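You operate a simulated robot arm through the tools that you are given. There is no shell and no other tool. Be economical: measure what you need, move in short steps, check, and stop when the job is done.

The job below is to be done with a simulated robot arm. You get a single attempt, and the scene is never put back.

JOB
Free the knob and swap the empty tie pack for the full one.
Fine: press the free button once; the empty pack goes in the dish; lock the latch again.

It is judged by the outcome, as a careful person would: the job done as asked, and still so three seconds after it is handed in. It fails if anything else is knocked over, pushed out of place, dropped, spilled or broken.

ROBOT AND FRAMES
A 7-joint arm with a two-finger parallel gripper, fixed in place. Base frame: the origin is at the foot of the arm, x ahead of it, y to its left, z up. Readings come in m, degrees, newtons and seconds.
With the tool pointing down near the work surface it reaches from about 0.16 to 0.68 m from the base axis. Its first joint turns from -66.0 to 66.0 degrees. Payload 2.4 kg.
The TCP is the grasp point between the finger pads, 0.03 m short of the fingertips. In the tool frame z runs along the fingers and y along their closing line. Largest opening 0.094 m; finger width 0.028, thickness 0.01; the body of the gripper, 0.05 by 0.096 m, starts 0.055 m behind the TCP.
Orientation is that of the tool frame in the base frame, as [roll, pitch, yaw] about the fixed x, y, z axes, in that order (R = Rz(yaw) Ry(pitch) Rx(roll)). With the fingers straight down and closing along the base's y, the tool's x points along the base's -x, its y along +y and its z along -z.

CONTROLS
- The arm moves only by the tool apply_moves. Its argument "rows" is one flat list of numbers, 7 for each row, row after row: the gripper command, from -1 (fully open) to 1 (shut), values between in proportion, then the shift along the tool's x, y, z in cm, then the turn, a rotation vector about the tool's x, y, z in rad. In form: [fingers, x, y, z, rx, ry, rz, fingers, x, y, z, rx, ry, rz, ...]. A call has 1 to 20 rows; each row is the pose to reach, as a shift and turn from the pose commanded when the call began, along the tool's axes at that moment. Each row takes 0.2 s and may step no farther than 0.05 m and 8.6 degrees from the row before; otherwise, or with a gripper value out of range, the whole call is refused. Where a pose cannot be reached the arm comes as near as it can. A force on the tool above 40 N (or 10 N above the force at the start of the call, whichever is more), or a blocked arm, ends the call early, and 0.2 s more pass. The fingers move at their own pace (about 0.153 m/s each) and stop on an object; they squeeze with about 30 N. The grip force told is the motor's: it shows also when the fingers shut on nothing. Time passes only in rows, and 0.2 s behind the last, so rows that repeat a pose let the fingers close. It gives the time, the measured TCP pose, the force on the tool (base axes), the opening and the grip force at its end, in the units of the frame above (readings bear some noise), with the torque about the TCP (base axes, N m) and any sound that the robot's microphone picked up.
- Cameras (640 x 400 px; columns grow to the right, rows downward): "scene" is fixed at [0.0489, 0.4858, 1.4398]; the picture's right is [-0.61, -0.79, 0.00], its down [-0.47, 0.36, -0.80] and it looks along [0.64, -0.49, -0.60] (base axes); focal length 310 px, centre (320, 200). "wrist" rides on the gripper at [0.076, 0.014, -0.103] in the tool frame; the picture's right is [-0.18, 0.98, 0.00], its down [-0.75, -0.14, -0.64] and it looks along [-0.63, -0.12, 0.77] (tool axes); focal length 243 px, centre (320, 200). There is no depth. A picture from a camera that has moved, and an enlarged one, comes with that camera's place and axes in the base frame and with its lens.
- capture(camera): a new picture of that camera. The clock stands still meanwhile.
- enlarge(camera, box): a new picture of the part [left, top, right, bottom] of that camera's present view, enlarged. The clock stands still meanwhile.
- hand_in(): hands the job in; it is judged then, once.

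Work in short steps. Places have to be worked out from the pictures, the camera data and where the tool is seen: move nearer, look again, correct. Check each grasp and each placing, and mend what went wrong. You have 120 turns and 84 pictures in all, those below and enlarged ones among them. Open the gripper and draw the arm clear of the work before you hand the job in, unless the task says otherwise; then end with one line.

The tools are called as a command line: name --argument value ..., lists and objects as JSON in quotes. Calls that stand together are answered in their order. apply_moves: Moves the arm, as the interface text tells. Its arguments: {"type":"object","properties":{"rows":{"type":"array","items":{"type":"number"}}},"required":["rows"]} The other tools are called the same way: capture (camera) takes a picture; enlarge (camera, box) takes an enlarged picture of a part of a camera's view; hand_in () hands the job in.

At the start:

```text
time: 0.0
eef_pos: [0.325, -0.0129, 1.1578]
ee_rot: [180.0, 0.0, 180.0]
force: [0.1, 1.0, 0.0]
moment: [0.01, -0.01, -0.03]
width: 0.0941
finger_force: 0.0
```

scene: 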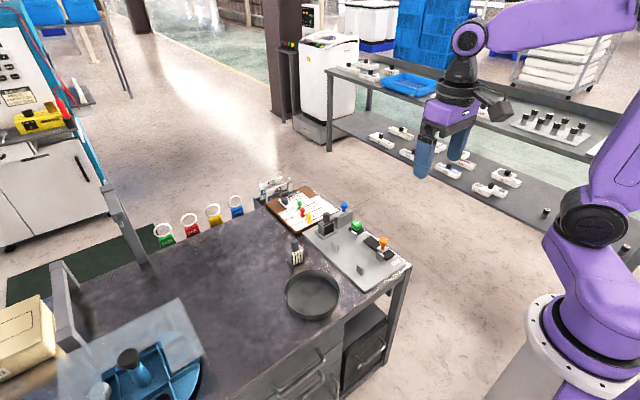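
wrist: 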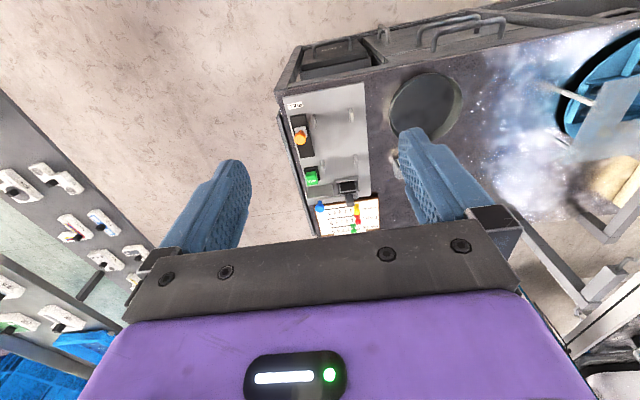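

I'll start by enlarging the scene view around the panel to identify the parts.

enlarge --camera "scene" --box '[240, 170, 420, 330]'

enlarge --camera "wrist" --box '[270, 60, 470, 240]'

```text
2.50 times, centred on (330, 250) of scene
camera zoom: at [0.0489, 0.4858, 1.4398], right [-0.61, -0.79, 0.0], down [-0.47, 0.36, -0.8], along [0.64, -0.49, -0.6], focal length 776 px, centre (295, 75)
```

zoom: 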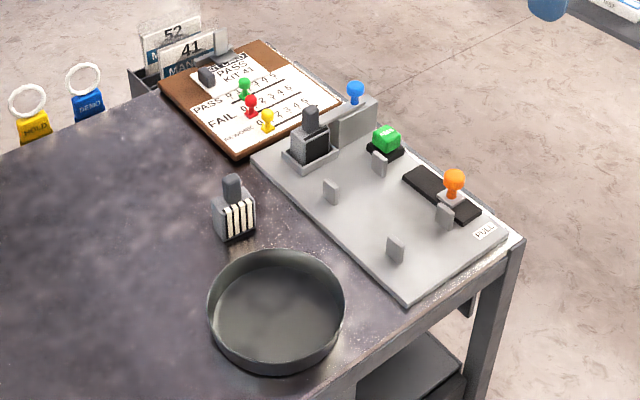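

```text
2.22 times, centred on (370, 150) of wrist
camera zoom: at [0.2478, 0.0017, 1.2602], right [0.18, 0.98, 0.0], down [0.75, -0.14, 0.64], along [0.63, -0.12, -0.77], focal length 539 px, centre (209, 311)
```

zoom: 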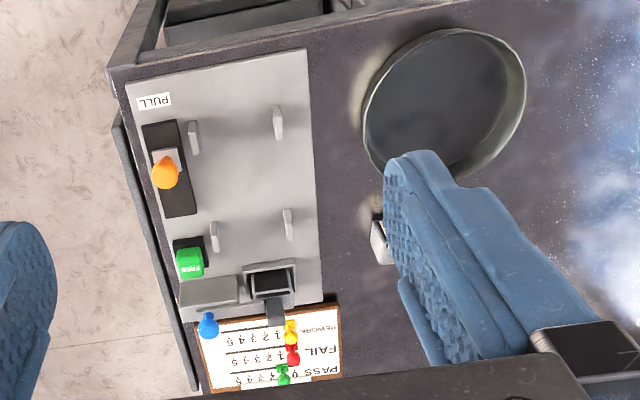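

Rough triangulation: the orange knob is about (0.48, -0.09, 0.76). I'll lower the arm above the panel for a closer look.

apply_moves --rows '[-1, -0.5, -1, 4.5, 0, 0, 0, -1, -1, -2, 9, 0, 0, 0, -1, -1.5, -3, 13.5, 0, 0, 0, -1, -2, -4, 18, 0, 0, 0, -1, -2, -4, 18, 0, 0, 0]'

capture --camera "wrist"

```text
time: 1.2
eef_pos: [0.3431, -0.0529, 0.9782]
ee_rot: [180.0, 0.1, -180.0]
force: [0.7, -0.2, 0.2]
moment: [-0.02, 0.0, 0.02]
width: 0.094
finger_force: 0.1
```

```text
79 pictures are left
camera wrist: at [0.267, -0.0392, 1.0798], right [0.18, 0.98, 0.0], down [0.75, -0.14, 0.64], along [0.63, -0.12, -0.77], focal length 243 px, centre (320, 200)
```

wrist: 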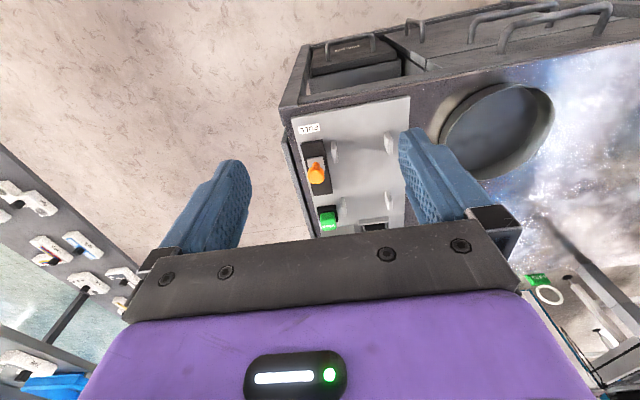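

The gripper hides the far half of the panel, so I'll move forward to see the panel in the unobstructed upper part of the image.

apply_moves --rows '[-1, -4.5, 1, 0, 0, 0, 0, -1, -9, 2, 0, 0, 0, 0, -1, -13.5, 3, 0, 0, 0, 0, -1, -16, 3, 0, 0, 0, 0, -1, -16, 3, 0, 0, 0, 0]'

enlarge --camera "wrist" --box '[160, 0, 480, 240]'

```text
time: 2.4
eef_pos: [0.5034, -0.0229, 0.9792]
ee_rot: [180.0, 0.0, 179.9]
force: [0.1, 0.4, 0.1]
moment: [0.0, 0.01, -0.02]
width: 0.0941
finger_force: 0.1
```

```text
1.67 times, centred on (320, 120) of wrist
camera zoom: at [0.4281, -0.0088, 1.0799], right [0.18, 0.98, 0.0], down [0.75, -0.14, 0.64], along [0.63, -0.12, -0.77], focal length 404 px, centre (320, 333)
```

zoom: 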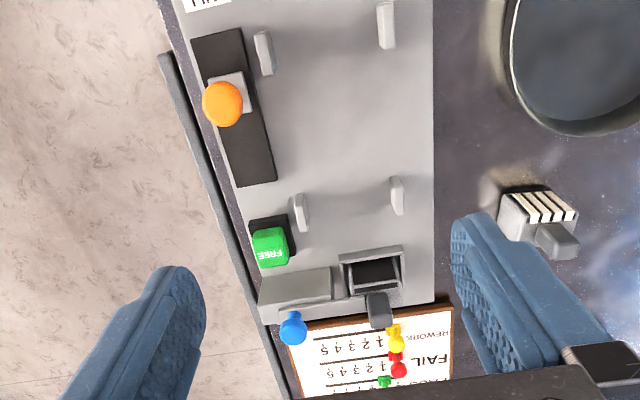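

Estimates so far: orange knob top (0.469, -0.081, 0.784), green button (0.585, -0.081, 0.763), blue knob (0.633, -0.069, 0.82). I need detail on the mechanism, so I'll enlarge both views.

enlarge --camera "scene" --box '[300, 190, 380, 240]'

enlarge --camera "wrist" --box '[270, 90, 390, 240]'

enlarge --camera "scene" --box '[340, 220, 420, 280]'

```text
8.00 times, centred on (340, 215) of scene
camera zoom: at [0.0489, 0.4858, 1.4398], right [-0.61, -0.79, 0.0], down [-0.47, 0.36, -0.8], along [0.64, -0.49, -0.6], focal length 2483 px, centre (160, 80)
```

zoom: 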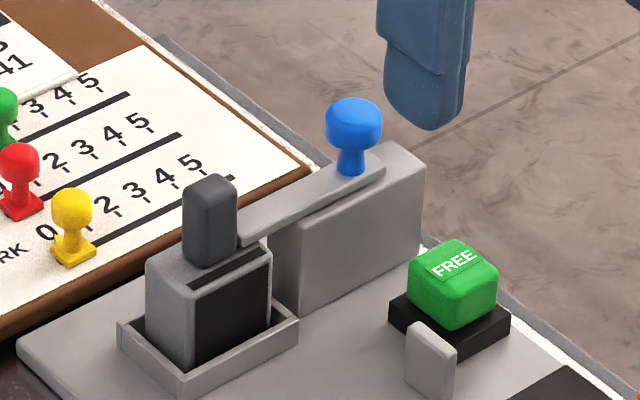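

```text
2.67 times, centred on (330, 165) of wrist
camera zoom: at [0.4281, -0.0088, 1.0799], right [0.18, 0.98, 0.0], down [0.75, -0.14, 0.64], along [0.63, -0.12, -0.77], focal length 647 px, centre (293, 293)
```

zoom: 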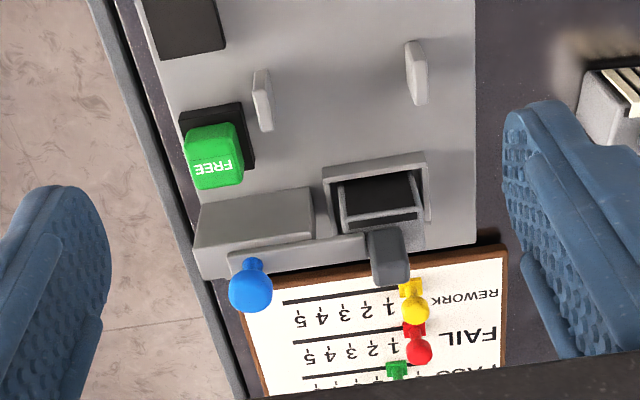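

```text
6.67 times, centred on (380, 250) of scene
camera zoom: at [0.0489, 0.4858, 1.4398], right [-0.61, -0.79, 0.0], down [-0.47, 0.36, -0.8], along [0.64, -0.49, -0.6], focal length 2069 px, centre (-80, -133)
```

zoom: 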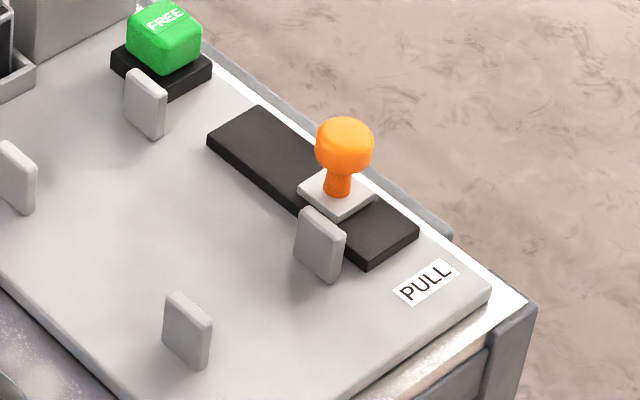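

The blue-knob bar is a latch lying over the empty pack. The green FREE button's top is at about (0.585, -0.080, 0.774). I'll close the fingers and hover above the button.

apply_moves --rows '[1, -3, -2, 0, 0, 0, 0, 1, -6, -4, 2, 0, 0, 0, 1, -8, -5.7, 5, 0, 0, 0, 1, -8, -5.7, 9, 0, 0, 0, 1, -8, -5.7, 13, 0, 0, 0, 1, -8, -5.7, 13.5, 0, 0, 0, 1, -8, -5.7, 13.5, 0, 0, 0]'

enlarge --camera "wrist" --box '[220, 60, 420, 240]'

enlarge --camera "scene" --box '[310, 170, 410, 250]'

```text
time: 4.0
eef_pos: [0.5848, -0.0799, 0.8426]
ee_rot: [-180.0, 0.0, -180.0]
force: [1.1, -0.4, 0.7]
moment: [0.04, 0.0, 0.0]
width: 0.0
finger_force: 29.9
```

```text
2.22 times, centred on (320, 150) of wrist
camera zoom: at [0.5078, -0.0656, 0.9451], right [0.18, 0.98, 0.0], down [0.75, -0.14, 0.64], along [0.63, -0.12, -0.77], focal length 539 px, centre (320, 311)
```

zoom: 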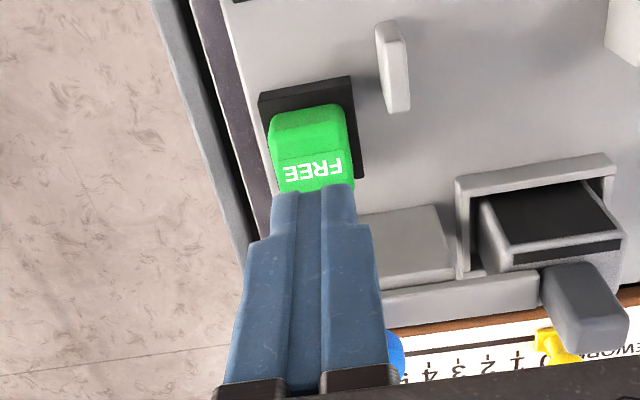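

```text
5.00 times, centred on (360, 210) of scene
camera zoom: at [0.0489, 0.4858, 1.4398], right [-0.61, -0.79, 0.0], down [-0.47, 0.36, -0.8], along [0.64, -0.49, -0.6], focal length 1552 px, centre (120, 150)
```

zoom: 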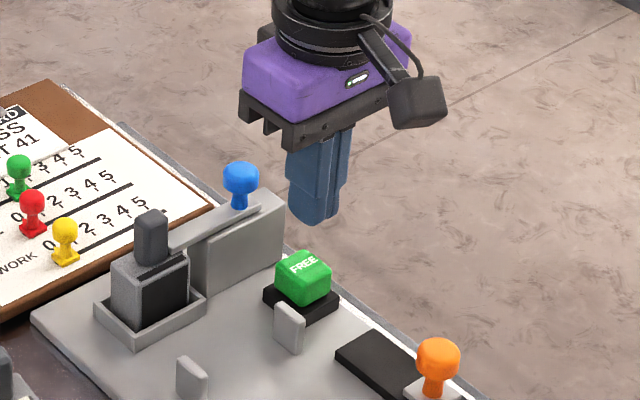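

The fingertips line up with the button, needing about 3 mm more in x and 2 mm in y. I'll come down close, then press in 1.5 mm steps.

apply_moves --rows '[1, -0.3, -0.2, 1.5, 0, 0, 0, 1, -0.3, -0.2, 3.0, 0, 0, 0, 1, -0.3, -0.2, 3.4, 0, 0, 0, 1, -0.3, -0.2, 3.6, 0, 0, 0, 1, -0.3, -0.2, 3.75, 0, 0, 0, 1, -0.3, -0.2, 3.9, 0, 0, 0, 1, -0.3, -0.2, 4.05, 0, 0, 0]'

enlarge --camera "scene" --box '[310, 170, 410, 250]'

```text
time: 5.6
eef_pos: [0.5871, -0.0818, 0.8035]
ee_rot: [180.0, 0.0, 180.0]
force: [0.1, -0.7, -0.2]
moment: [-0.02, 0.0, -0.01]
width: 0.0
finger_force: 29.6
```

```text
5.00 times, centred on (360, 210) of scene
camera zoom: at [0.0489, 0.4858, 1.4398], right [-0.61, -0.79, 0.0], down [-0.47, 0.36, -0.8], along [0.64, -0.49, -0.6], focal length 1552 px, centre (120, 150)
```

zoom: 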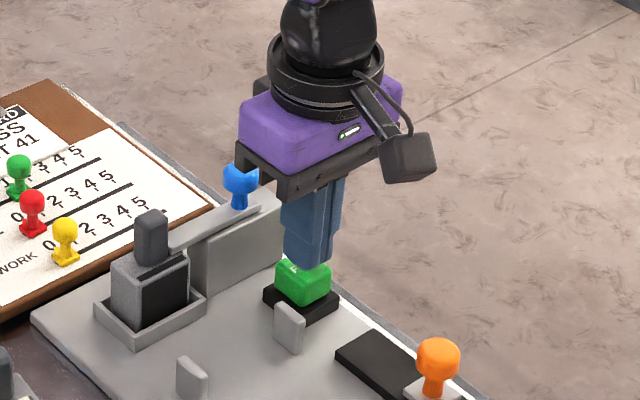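

There's no contact yet at tip height 0.7735, so I'll keep descending slowly.

apply_moves --rows '[1, 0, 0, 0.15, 0, 0, 0, 1, 0, 0, 0.3, 0, 0, 0, 1, 0, 0, 0.45, 0, 0, 0, 1, 0, 0, 0.6, 0, 0, 0, 1, 0, 0, 0.75, 0, 0, 0]'

```text
time: 6.8
eef_pos: [0.586, -0.0817, 0.7952]
ee_rot: [179.9, 0.0, -179.9]
force: [0.1, 0.1, 0.0]
moment: [0.0, -0.03, 0.01]
width: 0.0
finger_force: 30.0
```

Still no force. I'll look before going further.

enlarge --camera "scene" --box '[340, 200, 400, 240]'

enlarge --camera "wrist" --box '[220, 60, 420, 240]'

```text
10.00 times, centred on (370, 220) of scene
camera zoom: at [0.0489, 0.4858, 1.4398], right [-0.61, -0.79, 0.0], down [-0.47, 0.36, -0.8], along [0.64, -0.49, -0.6], focal length 3103 px, centre (-180, 0)
```

zoom: 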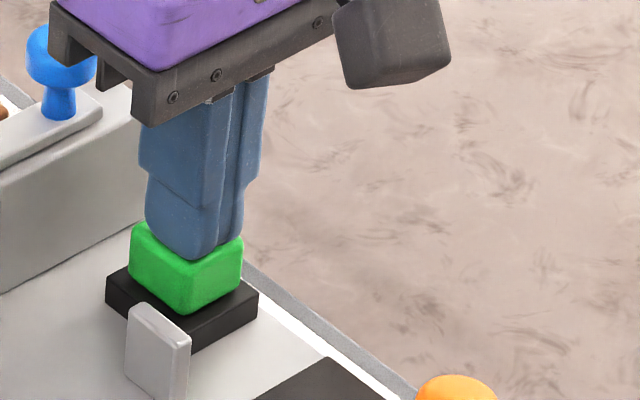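

```text
2.22 times, centred on (320, 150) of wrist
camera zoom: at [0.5106, -0.0674, 0.8971], right [0.18, 0.98, 0.0], down [0.75, -0.14, 0.64], along [0.63, -0.12, -0.77], focal length 539 px, centre (320, 311)
```

zoom: 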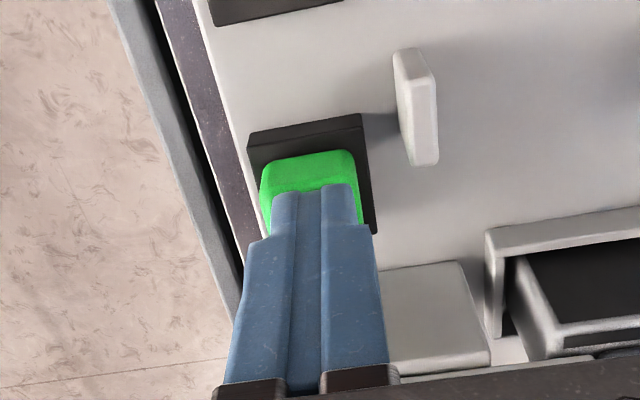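

Nearly touching. I'll continue down in small steps.

apply_moves --rows '[1, 0, 0, 0.15, 0, 0, 0, 1, 0, 0, 0.3, 0, 0, 0, 1, 0, 0, 0.45, 0, 0, 0]'

```text
time: 7.6
eef_pos: [0.5873, -0.0821, 0.7916]
ee_rot: [180.0, 0.0, -180.0]
force: [-1.4, 0.5, 2.1]
moment: [0.02, 0.09, 0.0]
width: 0.0002
finger_force: 30.0
```

Contact: 2 N upward. I'll press further.

apply_moves --rows '[1, 0, 0, 0.15, 0, 0, 0, 1, 0, 0, 0.3, 0, 0, 0]'

```text
time: 8.2
eef_pos: [0.5868, -0.0823, 0.7893]
ee_rot: [179.9, 0.0, -180.0]
force: [-2.3, 1.1, 3.8]
moment: [-0.01, 0.08, 0.0]
width: 0.0001
finger_force: 29.8
heard: click
```

I heard the click, so the button is pressed. I'll rise straight up and see what changed.

apply_moves --rows '[1, 0, 0, -1, 0, 0, 0, 1, 0, 0, -4, 0, 0, 0, 1, 0, 0, -8, 0, 0, 0, 1, 3, 2, -12, 0, 0, 0, 1, 7, 5, -16, 0, 0, 0, 1, 11, 8, -16, 0, 0, 0, 1, 11, 8, -16, 0, 0, 0]'

enlarge --camera "scene" --box '[280, 190, 420, 290]'

capture --camera "wrist"

```text
refused: row 4 steps farther than a row can; nothing moved
```

```text
4.00 times, centred on (350, 240) of scene
camera zoom: at [0.0488, 0.4858, 1.4398], right [-0.61, -0.79, 0.0], down [-0.47, 0.36, -0.8], along [0.64, -0.49, -0.6], focal length 1241 px, centre (200, 40)
```

zoom: 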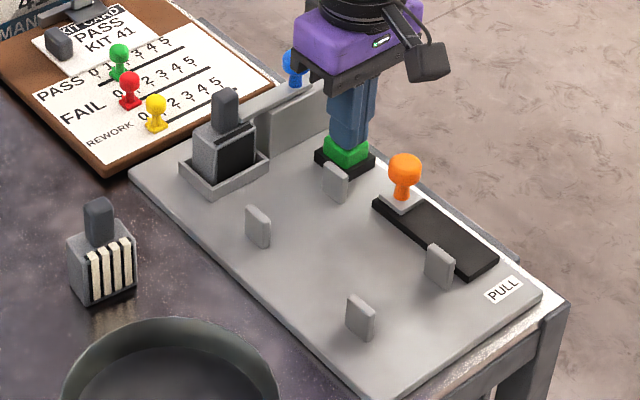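

```text
68 pictures are left
camera wrist: at [0.5112, -0.0674, 0.89], right [0.18, 0.98, 0.0], down [0.75, -0.14, 0.64], along [0.63, -0.12, -0.77], focal length 243 px, centre (320, 200)
```

wrist: 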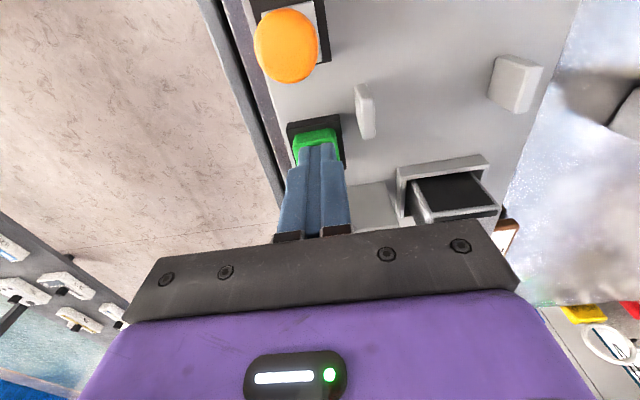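

The orange knob was released and has sprung to the button end of its slot. I'll retract with smaller steps.

apply_moves --rows '[1, 0, 0, -1, 0, 0, 0, 1, 0, 0, -4, 0, 0, 0, 1, 0, 0, -8, 0, 0, 0, 1, 2, 2, -12, 0, 0, 0, 1, 4, 4, -16, 0, 0, 0, 1, 6, 8, -17, 0, 0, 0, 1, 6, 8, -17, 0, 0, 0]'

enlarge --camera "scene" --box '[280, 190, 420, 290]'

enlarge --camera "wrist" --box '[160, 0, 480, 240]'

```text
time: 9.8
eef_pos: [0.5262, -0.0012, 0.9582]
ee_rot: [180.0, 0.0, -180.0]
force: [-0.1, 0.1, 1.2]
moment: [0.01, -0.01, 0.0]
width: 0.0002
finger_force: 29.9
```

```text
4.00 times, centred on (350, 240) of scene
camera zoom: at [0.0489, 0.4858, 1.4398], right [-0.61, -0.79, 0.0], down [-0.47, 0.36, -0.8], along [0.64, -0.49, -0.6], focal length 1241 px, centre (200, 40)
```

zoom: 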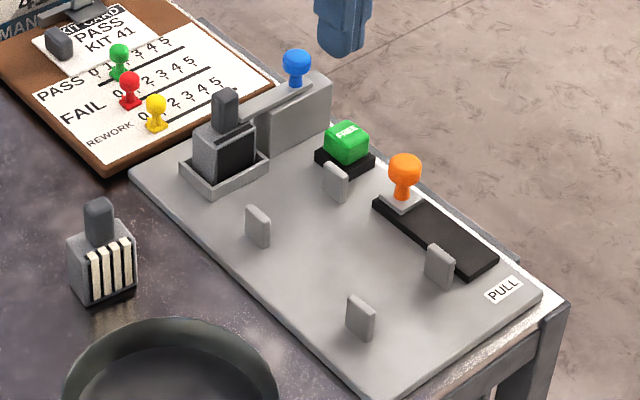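

```text
1.67 times, centred on (320, 120) of wrist
camera zoom: at [0.4499, 0.0138, 1.0599], right [0.18, 0.98, 0.0], down [0.75, -0.14, 0.64], along [0.63, -0.12, -0.77], focal length 404 px, centre (320, 333)
```

zoom: 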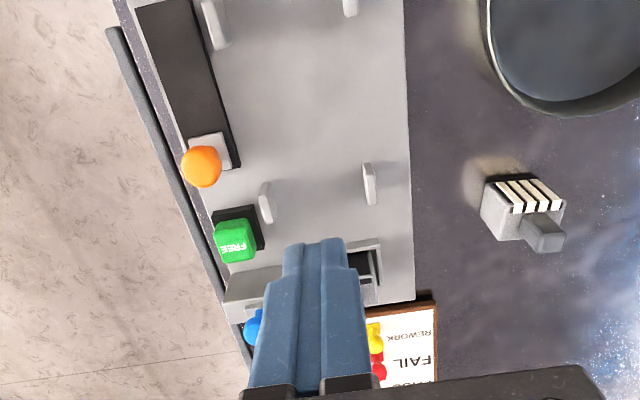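

Next I'll inspect the blue latch up close to learn how it moves, with the fingers open and the arm above it.

apply_moves --rows '[0, -4, -2, 0, 0, 0, 0, -1, -8, -4, 0, 0, 0, 0, -1, -10, -4, 3, 0, 0, 0, -1, -10, -4, 3, 0, 0, 0]'

enlarge --camera "wrist" --box '[220, 40, 420, 200]'

enlarge --camera "scene" --box '[310, 195, 370, 240]'

```text
time: 10.8
eef_pos: [0.6287, -0.0416, 0.9284]
ee_rot: [-180.0, 0.0, -180.0]
force: [-0.9, 0.9, 0.6]
moment: [-0.03, 0.0, -0.01]
width: 0.0942
finger_force: 0.0
```

```text
2.50 times, centred on (320, 120) of wrist
camera zoom: at [0.5508, -0.0275, 1.0295], right [0.18, 0.98, 0.0], down [0.75, -0.14, 0.64], along [0.63, -0.12, -0.77], focal length 606 px, centre (320, 400)
```

zoom: 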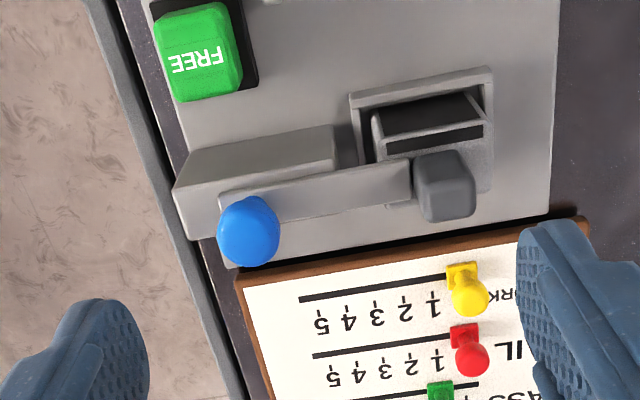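

```text
8.89 times, centred on (340, 218) of scene
camera zoom: at [0.0489, 0.4858, 1.4398], right [-0.61, -0.79, 0.0], down [-0.47, 0.36, -0.8], along [0.64, -0.49, -0.6], focal length 2759 px, centre (142, 44)
```

zoom: 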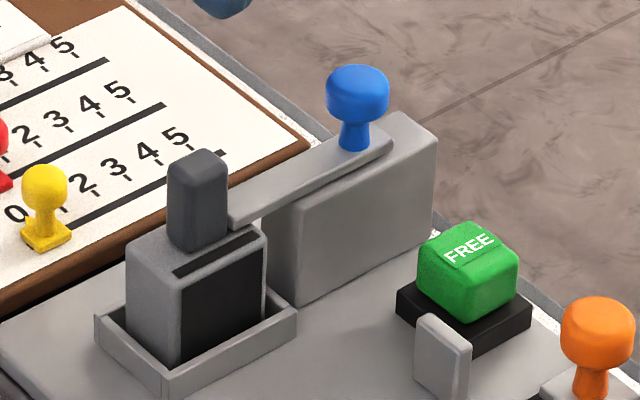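

The latch bar lies on the block and covers the pack's shoulder, so it most likely slides toward -y. I put the knob at about (0.646, -0.073, 0.807). I'll half-open the gripper and hover over the knob.

apply_moves --rows '[-0.06, -0.8, -1.5, 3, 0, 0, 0, -0.06, -1.7, -3.1, 6, 0, 0, 0, -0.06, -1.7, -3.1, 7.3, 0, 0, 0, -0.06, -1.7, -3.1, 7.3, 0, 0, 0]'

enlarge --camera "wrist" --box '[220, 60, 420, 240]'

enlarge --camera "scene" --box '[310, 180, 390, 240]'

```text
time: 11.8
eef_pos: [0.6448, -0.0728, 0.8554]
ee_rot: [-179.9, 0.1, -179.9]
force: [-0.2, 0.0, 0.1]
moment: [-0.01, 0.02, 0.01]
width: 0.0496
finger_force: 0.1
```

```text
2.22 times, centred on (320, 150) of wrist
camera zoom: at [0.5686, -0.0587, 0.9566], right [0.18, 0.98, 0.0], down [0.75, -0.14, 0.64], along [0.63, -0.12, -0.77], focal length 539 px, centre (320, 311)
```

zoom: 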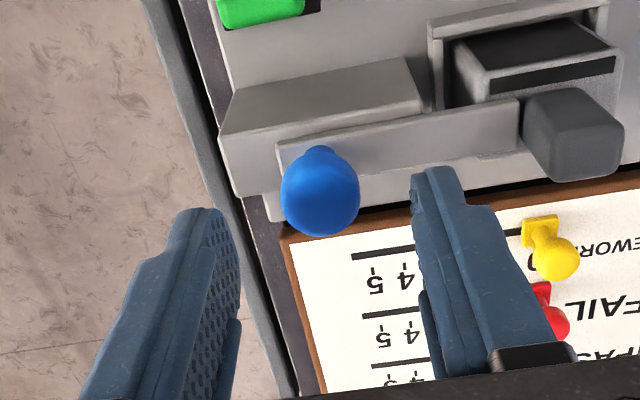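

```text
6.67 times, centred on (350, 210) of scene
camera zoom: at [0.0489, 0.4858, 1.4398], right [-0.61, -0.79, 0.0], down [-0.47, 0.36, -0.8], along [0.64, -0.49, -0.6], focal length 2069 px, centre (120, 133)
```

zoom: 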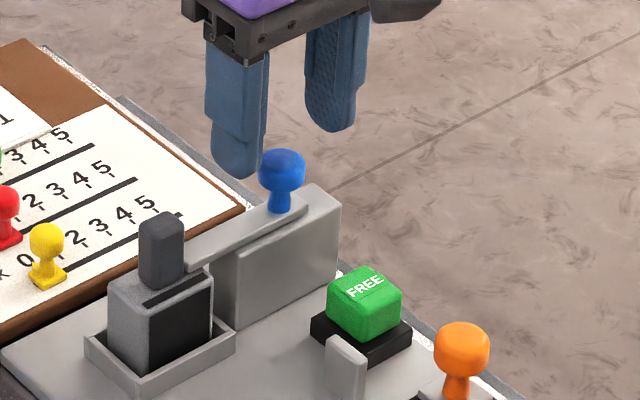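

The wrist view shows the knob centred on the tool axis. I'll descend 2.6 cm so the tips stay just above the bar, then close gently on the knob.

apply_moves --rows '[-0.06, 0, 0, 1.2, 0, 0, 0, -0.06, 0, 0, 2.2, 0, 0, 0, -0.06, 0, 0, 2.6, 0, 0, 0, 0.3, 0, 0, 2.6, 0, 0, 0]'

enlarge --camera "scene" --box '[310, 180, 390, 240]'

enlarge --camera "wrist" --box '[220, 60, 420, 240]'

```text
time: 12.8
eef_pos: [0.6437, -0.0722, 0.8303]
ee_rot: [-180.0, 0.0, -179.9]
force: [0.5, -0.1, 0.4]
moment: [0.0, -0.01, 0.01]
width: 0.0329
finger_force: 0.1
```

```text
6.67 times, centred on (350, 210) of scene
camera zoom: at [0.0489, 0.4858, 1.4398], right [-0.61, -0.79, 0.0], down [-0.47, 0.36, -0.8], along [0.64, -0.49, -0.6], focal length 2069 px, centre (120, 133)
```

zoom: 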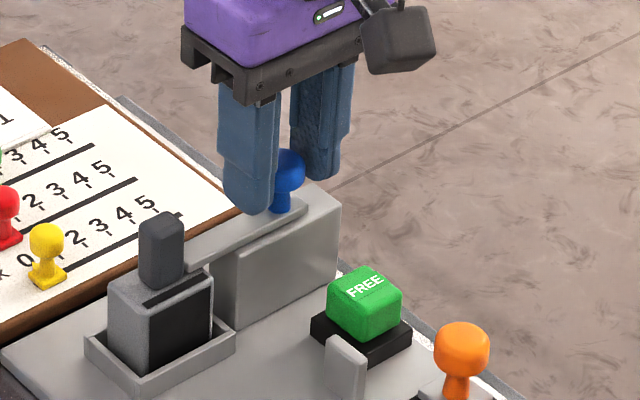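

```text
2.22 times, centred on (320, 150) of wrist
camera zoom: at [0.5678, -0.0582, 0.9307], right [0.18, 0.98, 0.0], down [0.75, -0.14, 0.64], along [0.63, -0.12, -0.77], focal length 539 px, centre (320, 311)
```

zoom: 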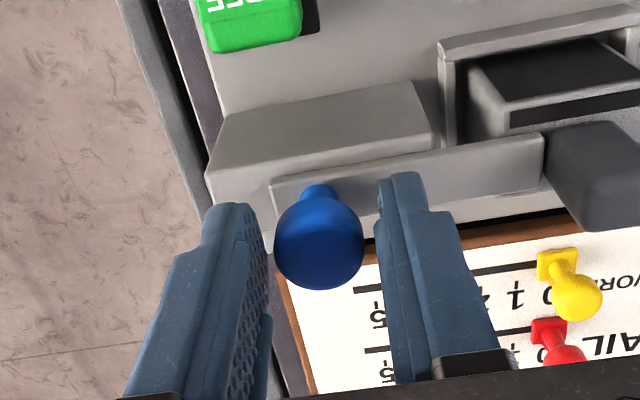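

The knob is between the pads, so I'll close on it.

apply_moves --rows '[0.7, 0, 0, 0, 0, 0, 0, 1, 0, 0, 0, 0, 0, 0, 1, 0, 0, 0, 0, 0, 0]'

```text
time: 13.6
eef_pos: [0.6448, -0.0736, 0.8294]
ee_rot: [-180.0, 0.0, -180.0]
force: [0.9, -1.8, -0.8]
moment: [-0.03, -0.08, -0.06]
width: 0.0227
finger_force: 45.1
```

Gripped at 22.7 mm. I'll try sliding it toward -y by 1 cm in small steps.

apply_moves --rows '[1, 0, -0.2, 0, 0, 0, 0, 1, 0, -0.4, 0, 0, 0, 0, 1, 0, -0.7, 0, 0, 0, 0, 1, 0, -1, 0, 0, 0, 0]'

enlarge --camera "scene" --box '[310, 180, 390, 240]'

```text
time: 14.6
eef_pos: [0.6451, -0.0826, 0.8298]
ee_rot: [-180.0, 0.0, 180.0]
force: [-2.9, -0.9, 5.9]
moment: [-0.01, -0.09, -0.01]
width: 0.0223
finger_force: 44.8
```

```text
6.67 times, centred on (350, 210) of scene
camera zoom: at [0.0487, 0.4858, 1.4398], right [-0.61, -0.79, 0.0], down [-0.47, 0.36, -0.8], along [0.64, -0.49, -0.6], focal length 2069 px, centre (120, 133)
```

zoom: 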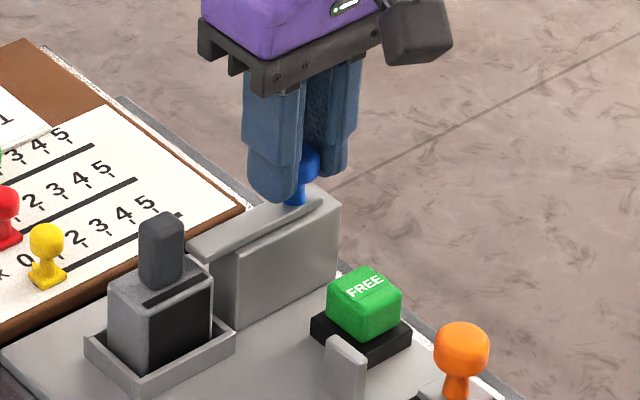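

The bar slides with the knob under low force. I'll continue.

apply_moves --rows '[1, 0, -0.4, 0, 0, 0, 0, 1, 0, -0.8, 0, 0, 0, 0, 1, 0, -1.2, 0, 0, 0, 0, 1, 0, -1.6, 0, 0, 0, 0]'

enlarge --camera "scene" --box '[310, 180, 390, 240]'

enlarge --camera "wrist" --box '[220, 60, 420, 240]'

```text
time: 15.6
eef_pos: [0.6446, -0.0995, 0.83]
ee_rot: [-179.9, 0.1, -179.9]
force: [-0.5, 0.2, 1.3]
moment: [-0.02, 0.46, -0.01]
width: 0.0227
finger_force: 44.9
```

```text
6.67 times, centred on (350, 210) of scene
camera zoom: at [0.0489, 0.4858, 1.4398], right [-0.61, -0.79, 0.0], down [-0.47, 0.36, -0.8], along [0.64, -0.49, -0.6], focal length 2069 px, centre (120, 133)
```

zoom: 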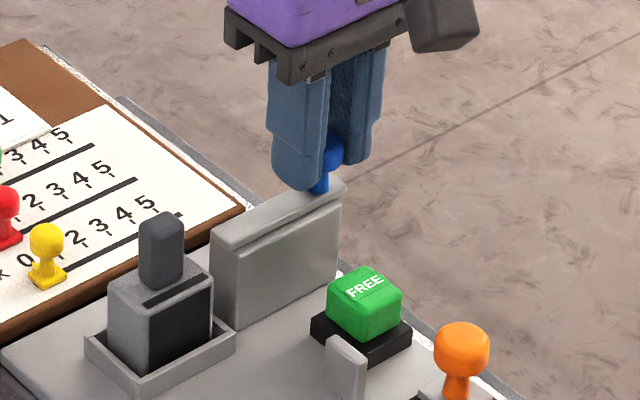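

```text
2.22 times, centred on (320, 150) of wrist
camera zoom: at [0.5679, -0.0846, 0.9307], right [0.18, 0.98, 0.0], down [0.75, -0.14, 0.64], along [0.63, -0.12, -0.77], focal length 539 px, centre (320, 311)
```

zoom: 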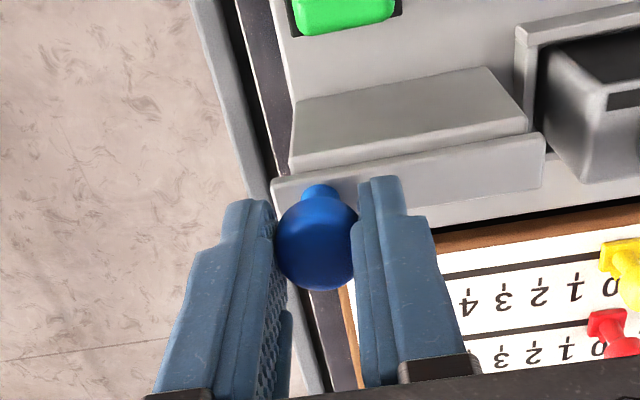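

The bar is now flush with the block's end. I'll ease it a bit further to check for an end stop.

apply_moves --rows '[1, 0, -0.2, 0, 0, 0, 0, 1, 0, -0.4, 0, 0, 0, 0, 1, 0, -0.4, 0, 0, 0, 0]'

```text
time: 16.4
eef_pos: [0.6439, -0.1021, 0.8292]
ee_rot: [-180.0, 0.0, -179.9]
force: [-2.6, 6.0, 4.0]
moment: [0.16, -0.15, -0.02]
width: 0.0223
finger_force: 44.8
```

End stop reached at y ≈ -0.102, about 29 mm of travel. I'll back off 1 mm, release, rise, and check that the latch stays open.

apply_moves --rows '[1, 0, 0.15, 0, 0, 0, 0, -0.06, 0, 0.15, 0, 0, 0, 0, -0.06, 0, 0.15, 0, 0, 0, 0, -0.06, 0, 0.15, -3, 0, 0, 0, -0.06, 0, 0.15, -7, 0, 0, 0, -0.06, 0, 4, -10, 0, 0, 0, -0.06, -0.0, 8, -10, 0, 0, 0, -0.06, 0, 10, -10, 0, 0, 0, -0.06, 0, 10, -10, 0, 0, 0]'

enlarge --camera "scene" --box '[290, 190, 390, 260]'

capture --camera "wrist"

```text
time: 18.4
eef_pos: [0.6452, -0.0019, 0.9291]
ee_rot: [180.0, 0.0, -180.0]
force: [0.6, 0.3, -0.4]
moment: [-0.01, 0.01, 0.01]
width: 0.0497
finger_force: 0.1
```

```text
5.71 times, centred on (340, 225) of scene
camera zoom: at [0.0489, 0.4858, 1.4398], right [-0.61, -0.79, 0.0], down [-0.47, 0.36, -0.8], along [0.64, -0.49, -0.6], focal length 1773 px, centre (206, 57)
```

zoom: 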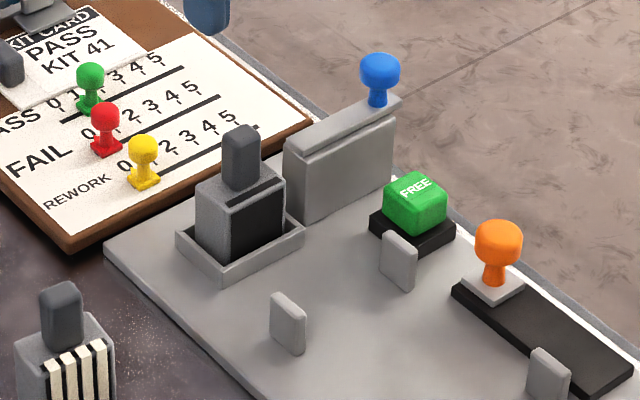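

```text
55 pictures are left
camera wrist: at [0.568, 0.0122, 1.0304], right [0.18, 0.98, 0.0], down [0.75, -0.14, 0.64], along [0.63, -0.12, -0.77], focal length 243 px, centre (320, 200)
```

wrist: 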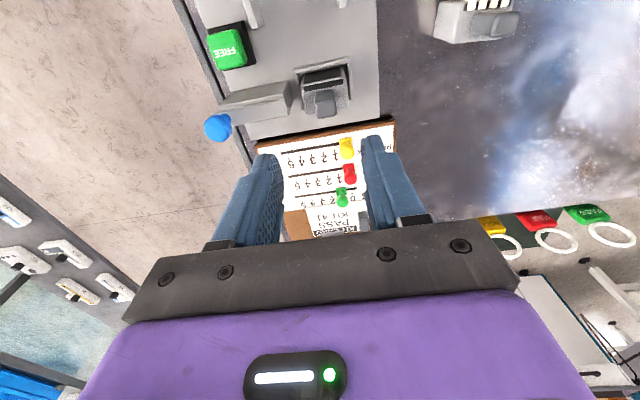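

The latch stays open and the empty pack is exposed. I'll enlarge the wrist view to locate the handle.

enlarge --camera "wrist" --box '[260, 40, 400, 140]'

```text
4.00 times, centred on (330, 90) of wrist
camera zoom: at [0.568, 0.0122, 1.0304], right [0.18, 0.98, 0.0], down [0.75, -0.14, 0.64], along [0.63, -0.12, -0.77], focal length 970 px, centre (280, 640)
```

zoom: 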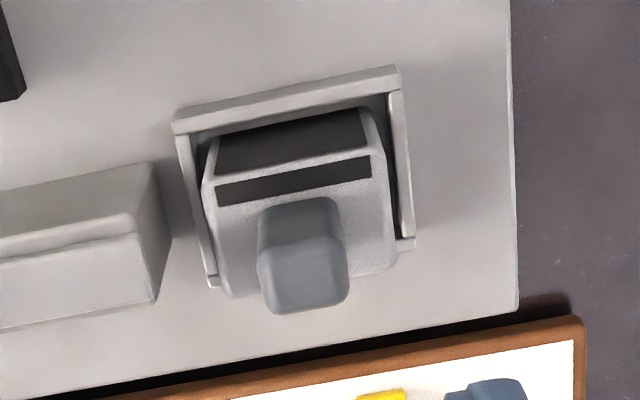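

The handle top is at about (0.645, 0.003, 0.813) and 20 mm wide. I'll hover just above it with a narrow opening.

apply_moves --rows '[0.1, 0, 0.5, 3, 0, 0, 0, 0.1, 0, 0.5, 6, 0, 0, 0, 0.1, 0, 0.5, 7.7, 0, 0, 0, 0.1, 0, 0.5, 7.7, 0, 0, 0]'

enlarge --camera "wrist" --box '[220, 60, 420, 240]'

enlarge --camera "scene" --box '[290, 180, 390, 250]'

```text
time: 19.4
eef_pos: [0.6441, 0.0022, 0.8526]
ee_rot: [-180.0, 0.2, 180.0]
force: [0.3, -0.5, -0.4]
moment: [0.0, 0.02, 0.01]
width: 0.0419
finger_force: 0.0
```

```text
2.22 times, centred on (320, 150) of wrist
camera zoom: at [0.5683, 0.0168, 0.9537], right [0.18, 0.98, 0.0], down [0.75, -0.14, 0.64], along [0.63, -0.12, -0.77], focal length 539 px, centre (320, 311)
```

zoom: 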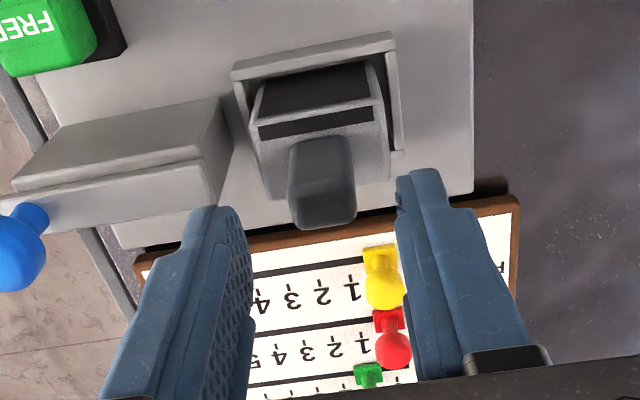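

```text
5.71 times, centred on (340, 215) of scene
camera zoom: at [0.0489, 0.4858, 1.4398], right [-0.61, -0.79, 0.0], down [-0.47, 0.36, -0.8], along [0.64, -0.49, -0.6], focal length 1773 px, centre (206, 114)
```

zoom: 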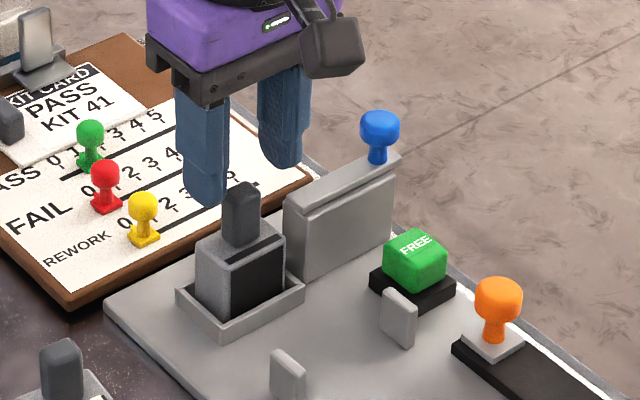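

Cross-checking both views puts the handle top at about (0.637, 0.005, 0.82). I'll correct the position and descend around it.

apply_moves --rows '[0.1, 0.7, 0.3, 0, 0, 0, 0, 0.1, 0.7, 0.3, 1.5, 0, 0, 0, 0.1, 0.7, 0.3, 2.8, 0, 0, 0, 0.1, 0.7, 0.3, 2.8, 0, 0, 0]'

enlarge --camera "wrist" --box '[220, 60, 420, 240]'

enlarge --camera "scene" --box '[290, 180, 390, 250]'

```text
time: 20.4
eef_pos: [0.637, 0.0042, 0.8256]
ee_rot: [-179.9, 0.1, -180.0]
force: [0.2, 0.2, 0.3]
moment: [-0.02, -0.03, 0.0]
width: 0.0421
finger_force: 0.2
```

```text
2.22 times, centred on (320, 150) of wrist
camera zoom: at [0.5614, 0.0194, 0.9259], right [0.18, 0.98, 0.0], down [0.75, -0.14, 0.64], along [0.63, -0.12, -0.77], focal length 539 px, centre (320, 311)
```

zoom: 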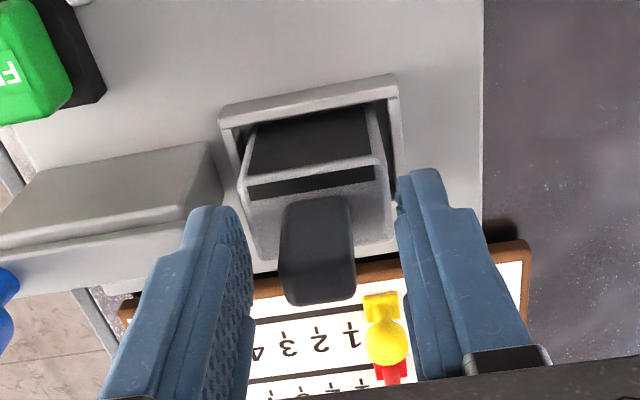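

```text
5.71 times, centred on (340, 215) of scene
camera zoom: at [0.0489, 0.4858, 1.4398], right [-0.61, -0.79, 0.0], down [-0.47, 0.36, -0.8], along [0.64, -0.49, -0.6], focal length 1773 px, centre (206, 114)
```

zoom: 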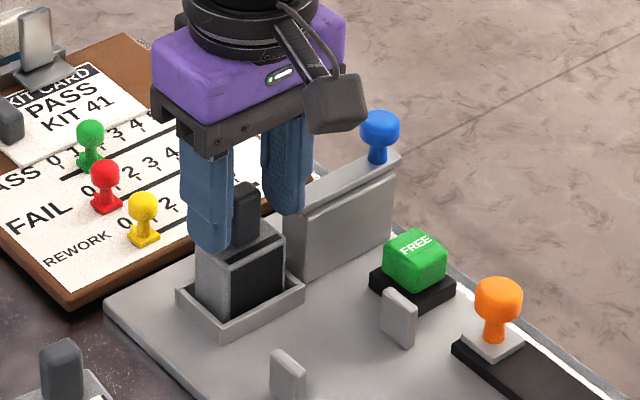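

The handle is centred between the fingers, so I'll close on it.

apply_moves --rows '[0.6, 0, 0, 0, 0, 0, 0, 1, 0, 0, 0, 0, 0, 0, 1, 0, 0, 0, 0, 0, 0]'

```text
time: 21.2
eef_pos: [0.6365, 0.0044, 0.8245]
ee_rot: [180.0, 0.0, -180.0]
force: [0.6, -0.7, 0.4]
moment: [-0.01, 0.01, 0.03]
width: 0.0192
finger_force: 30.4
```

Gripped at 19 mm. I'll lift straight up and check.

apply_moves --rows '[1, 0, 0, -1, 0, 0, 0, 1, 0, 0, -2.5, 0, 0, 0, 1, 0, 0, -5, 0, 0, 0, 1, 0, 0, -8, 0, 0, 0, 1, 0, 0, -11, 0, 0, 0, 1, 0, 0, -11, 0, 0, 0]'

enlarge --camera "scene" --box '[270, 160, 410, 330]'

capture --camera "wrist"

```text
time: 22.6
eef_pos: [0.6388, 0.0054, 0.9343]
ee_rot: [180.0, 0.0, -180.0]
force: [-0.1, -0.5, -2.0]
moment: [-0.02, 0.04, -0.02]
width: 0.0192
finger_force: 29.6
```

```text
2.35 times, centred on (340, 245) of scene
camera zoom: at [0.0489, 0.4858, 1.4398], right [-0.61, -0.79, 0.0], down [-0.47, 0.36, -0.8], along [0.64, -0.49, -0.6], focal length 730 px, centre (273, 94)
```

zoom: 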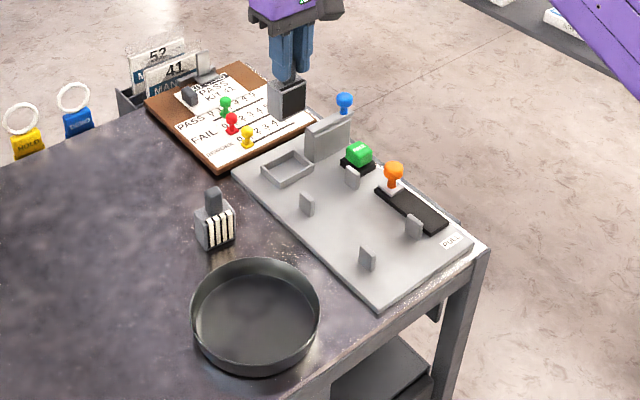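

```text
48 pictures are left
camera wrist: at [0.5612, 0.02, 1.0365], right [0.18, 0.98, 0.0], down [0.75, -0.14, 0.64], along [0.63, -0.12, -0.77], focal length 243 px, centre (320, 200)
```

wrist: 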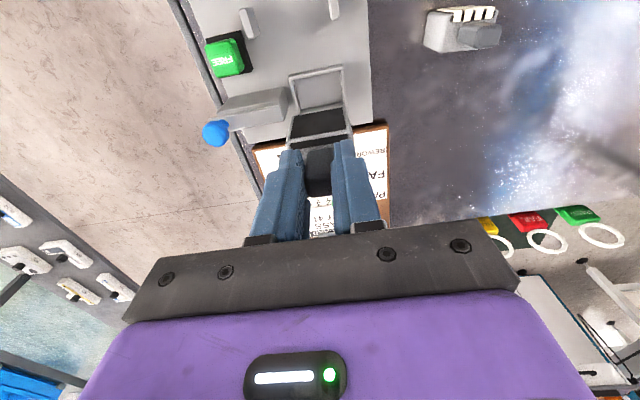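

The empty pack is out, and I put the dish centre at about (0.455, 0.185). I'll carry the pack there at height.

apply_moves --rows '[1, 2.9, 3, 0, 0, 0, 0, 1, 5.8, 6, 0, 0, 0, 0, 1, 8.7, 9, 0, 0, 0, 0, 1, 11.6, 12, 0, 0, 0, 0, 1, 14.5, 15, 0, 0, 0, 0, 1, 17.4, 18.2, 0, 0, 0, 0, 1, 17.4, 18.2, 0, 0, 0, 0]'

enlarge --camera "scene" --box '[250, 200, 400, 330]'

capture --camera "wrist"

```text
time: 24.2
eef_pos: [0.4618, 0.1875, 0.9363]
ee_rot: [-180.0, 0.0, -180.0]
force: [0.0, -0.7, -0.3]
moment: [0.0, 0.02, 0.05]
width: 0.0192
finger_force: 29.9
```

```text
3.08 times, centred on (325, 265) of scene
camera zoom: at [0.0489, 0.4858, 1.4398], right [-0.61, -0.79, 0.0], down [-0.47, 0.36, -0.8], along [0.64, -0.49, -0.6], focal length 955 px, centre (305, 0)
```

zoom: 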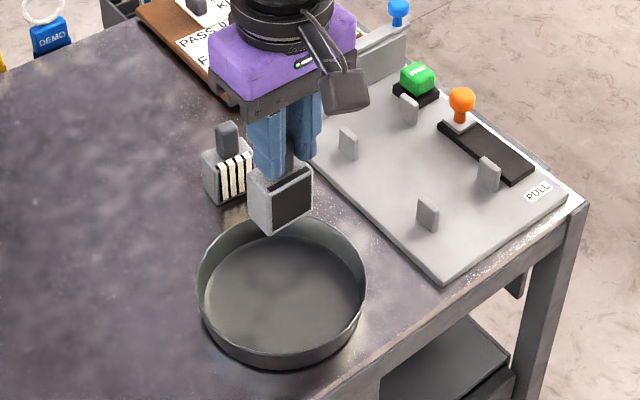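

```text
46 pictures are left
camera wrist: at [0.3859, 0.202, 1.0366], right [0.18, 0.98, 0.0], down [0.75, -0.14, 0.64], along [0.63, -0.12, -0.77], focal length 243 px, centre (320, 200)
```

wrist: 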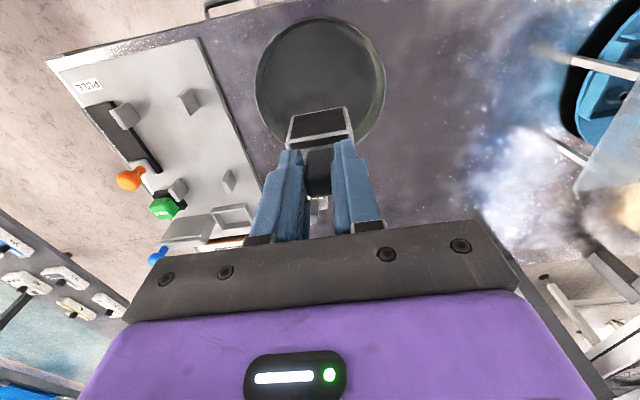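

The dish centre at (0.455, 0.189) is directly below the pack. I'll lower until contact.

apply_moves --rows '[1, 0, 0, 4, 0, 0, 0, 1, 0, 0, 8, 0, 0, 0, 1, 0, 0, 10, 0, 0, 0, 1, 0, 0, 10.3, 0, 0, 0, 1, 0, 0, 10.6, 0, 0, 0, 1, 0, 0, 10.9, 0, 0, 0]'

enlarge --camera "scene" --box '[250, 200, 400, 330]'

```text
time: 25.6
eef_pos: [0.4625, 0.1874, 0.8255]
ee_rot: [180.0, 0.0, -180.0]
force: [0.4, 0.8, -0.7]
moment: [-0.01, 0.0, -0.01]
width: 0.0192
finger_force: 29.6
```

```text
3.08 times, centred on (325, 265) of scene
camera zoom: at [0.0489, 0.4858, 1.4398], right [-0.61, -0.79, 0.0], down [-0.47, 0.36, -0.8], along [0.64, -0.49, -0.6], focal length 955 px, centre (305, 0)
```

zoom: 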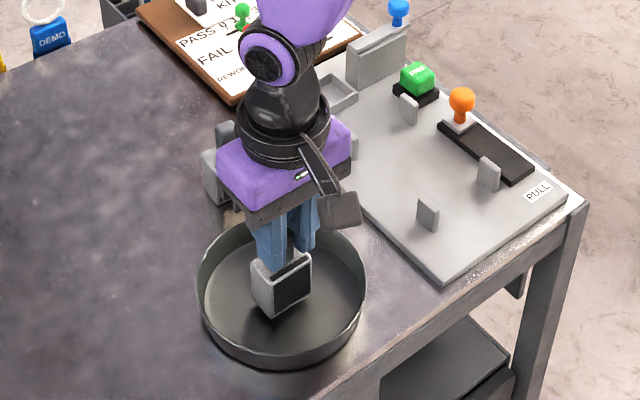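

No contact yet. I'll continue down in 2 mm steps.

apply_moves --rows '[1, 0, 0, 0.2, 0, 0, 0, 1, 0, 0, 0.4, 0, 0, 0, 1, 0, 0, 0.6, 0, 0, 0, 1, 0, 0, 0.8, 0, 0, 0]'

```text
time: 26.6
eef_pos: [0.464, 0.1875, 0.8189]
ee_rot: [179.9, 0.0, -180.0]
force: [-4.8, -2.6, 20.0]
moment: [-0.07, 0.23, 0.01]
width: 0.0192
finger_force: 30.3
```

Contact at 20 N. I'll ease up 1.5 mm, open, rise and check.

apply_moves --rows '[1, 0, 0, -0.15, 0, 0, 0, 0.2, 0, 0, -0.15, 0, 0, 0, -0.1, 0, 0, -0.15, 0, 0, 0, -0.1, 0, 0, -2, 0, 0, 0, -0.1, 0, 0, -6, 0, 0, 0, -0.1, 0, 0, -10, 0, 0, 0, -0.1, 0, 0, -10, 0, 0, 0]'

enlarge --camera "scene" --box '[250, 200, 400, 330]'

capture --camera "wrist"

```text
time: 28.2
eef_pos: [0.4637, 0.1861, 0.9177]
ee_rot: [180.0, -0.1, 180.0]
force: [0.4, 0.5, 0.5]
moment: [-0.02, 0.03, 0.0]
width: 0.0517
finger_force: 0.0
```

```text
3.08 times, centred on (325, 265) of scene
camera zoom: at [0.0489, 0.4858, 1.4398], right [-0.61, -0.79, 0.0], down [-0.47, 0.36, -0.8], along [0.64, -0.49, -0.6], focal length 955 px, centre (305, 0)
```

zoom: 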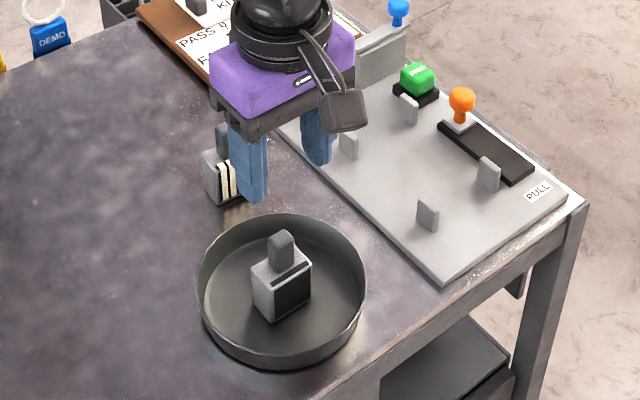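

```text
43 pictures are left
camera wrist: at [0.3871, 0.2016, 1.0192], right [0.18, 0.98, 0.0], down [0.75, -0.14, 0.64], along [0.63, -0.12, -0.77], focal length 243 px, centre (320, 200)
```

wrist: 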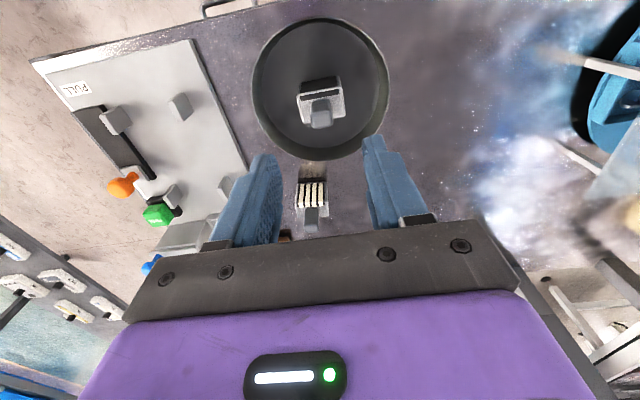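

The empty pack stands in the dish. The full pack's handle is around (0.584, 0.155), so I'll move over it to measure its position and yaw.

apply_moves --rows '[-0.1, -4, -1, -0.5, 0, 0, 0, -0.1, -8, -2, -1, 0, 0, 0, -0.1, -12.2, -3.1, -1, 0, 0, 0, -0.1, -12.2, -3.1, -1, 0, 0, 0]'

enlarge --camera "wrist" --box '[250, 40, 390, 160]'

enlarge --camera "scene" --box '[260, 200, 340, 270]'

```text
time: 29.2
eef_pos: [0.5864, 0.1556, 0.9262]
ee_rot: [-180.0, 0.0, 180.0]
force: [0.5, 0.4, -0.1]
moment: [0.02, -0.01, 0.06]
width: 0.0516
finger_force: 0.1
```

```text
3.33 times, centred on (320, 100) of wrist
camera zoom: at [0.5095, 0.17, 1.0283], right [0.18, 0.98, 0.0], down [0.75, -0.14, 0.64], along [0.63, -0.12, -0.77], focal length 809 px, centre (320, 533)
```

zoom: 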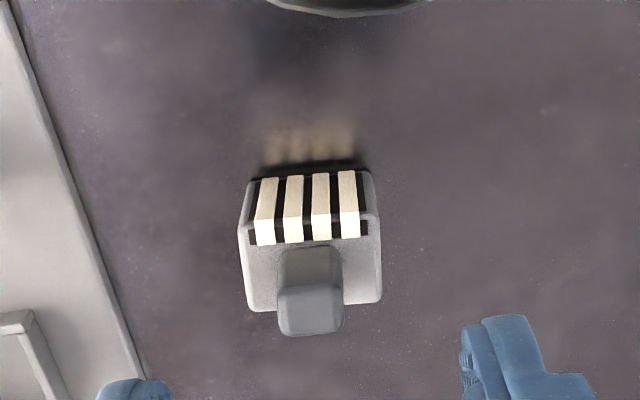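

```text
5.71 times, centred on (300, 235) of scene
camera zoom: at [0.0489, 0.4858, 1.4398], right [-0.61, -0.79, 0.0], down [-0.47, 0.36, -0.8], along [0.64, -0.49, -0.6], focal length 1773 px, centre (434, 0)
```

zoom: 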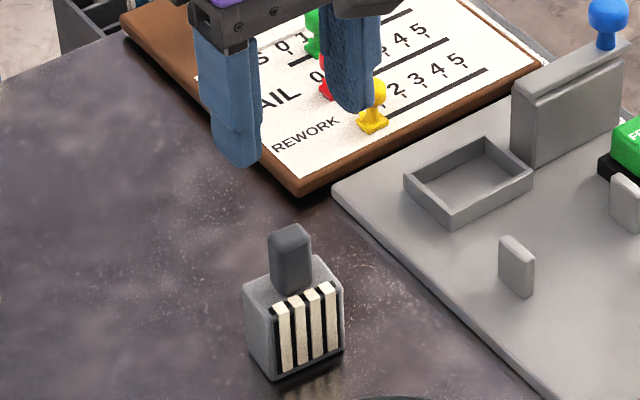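

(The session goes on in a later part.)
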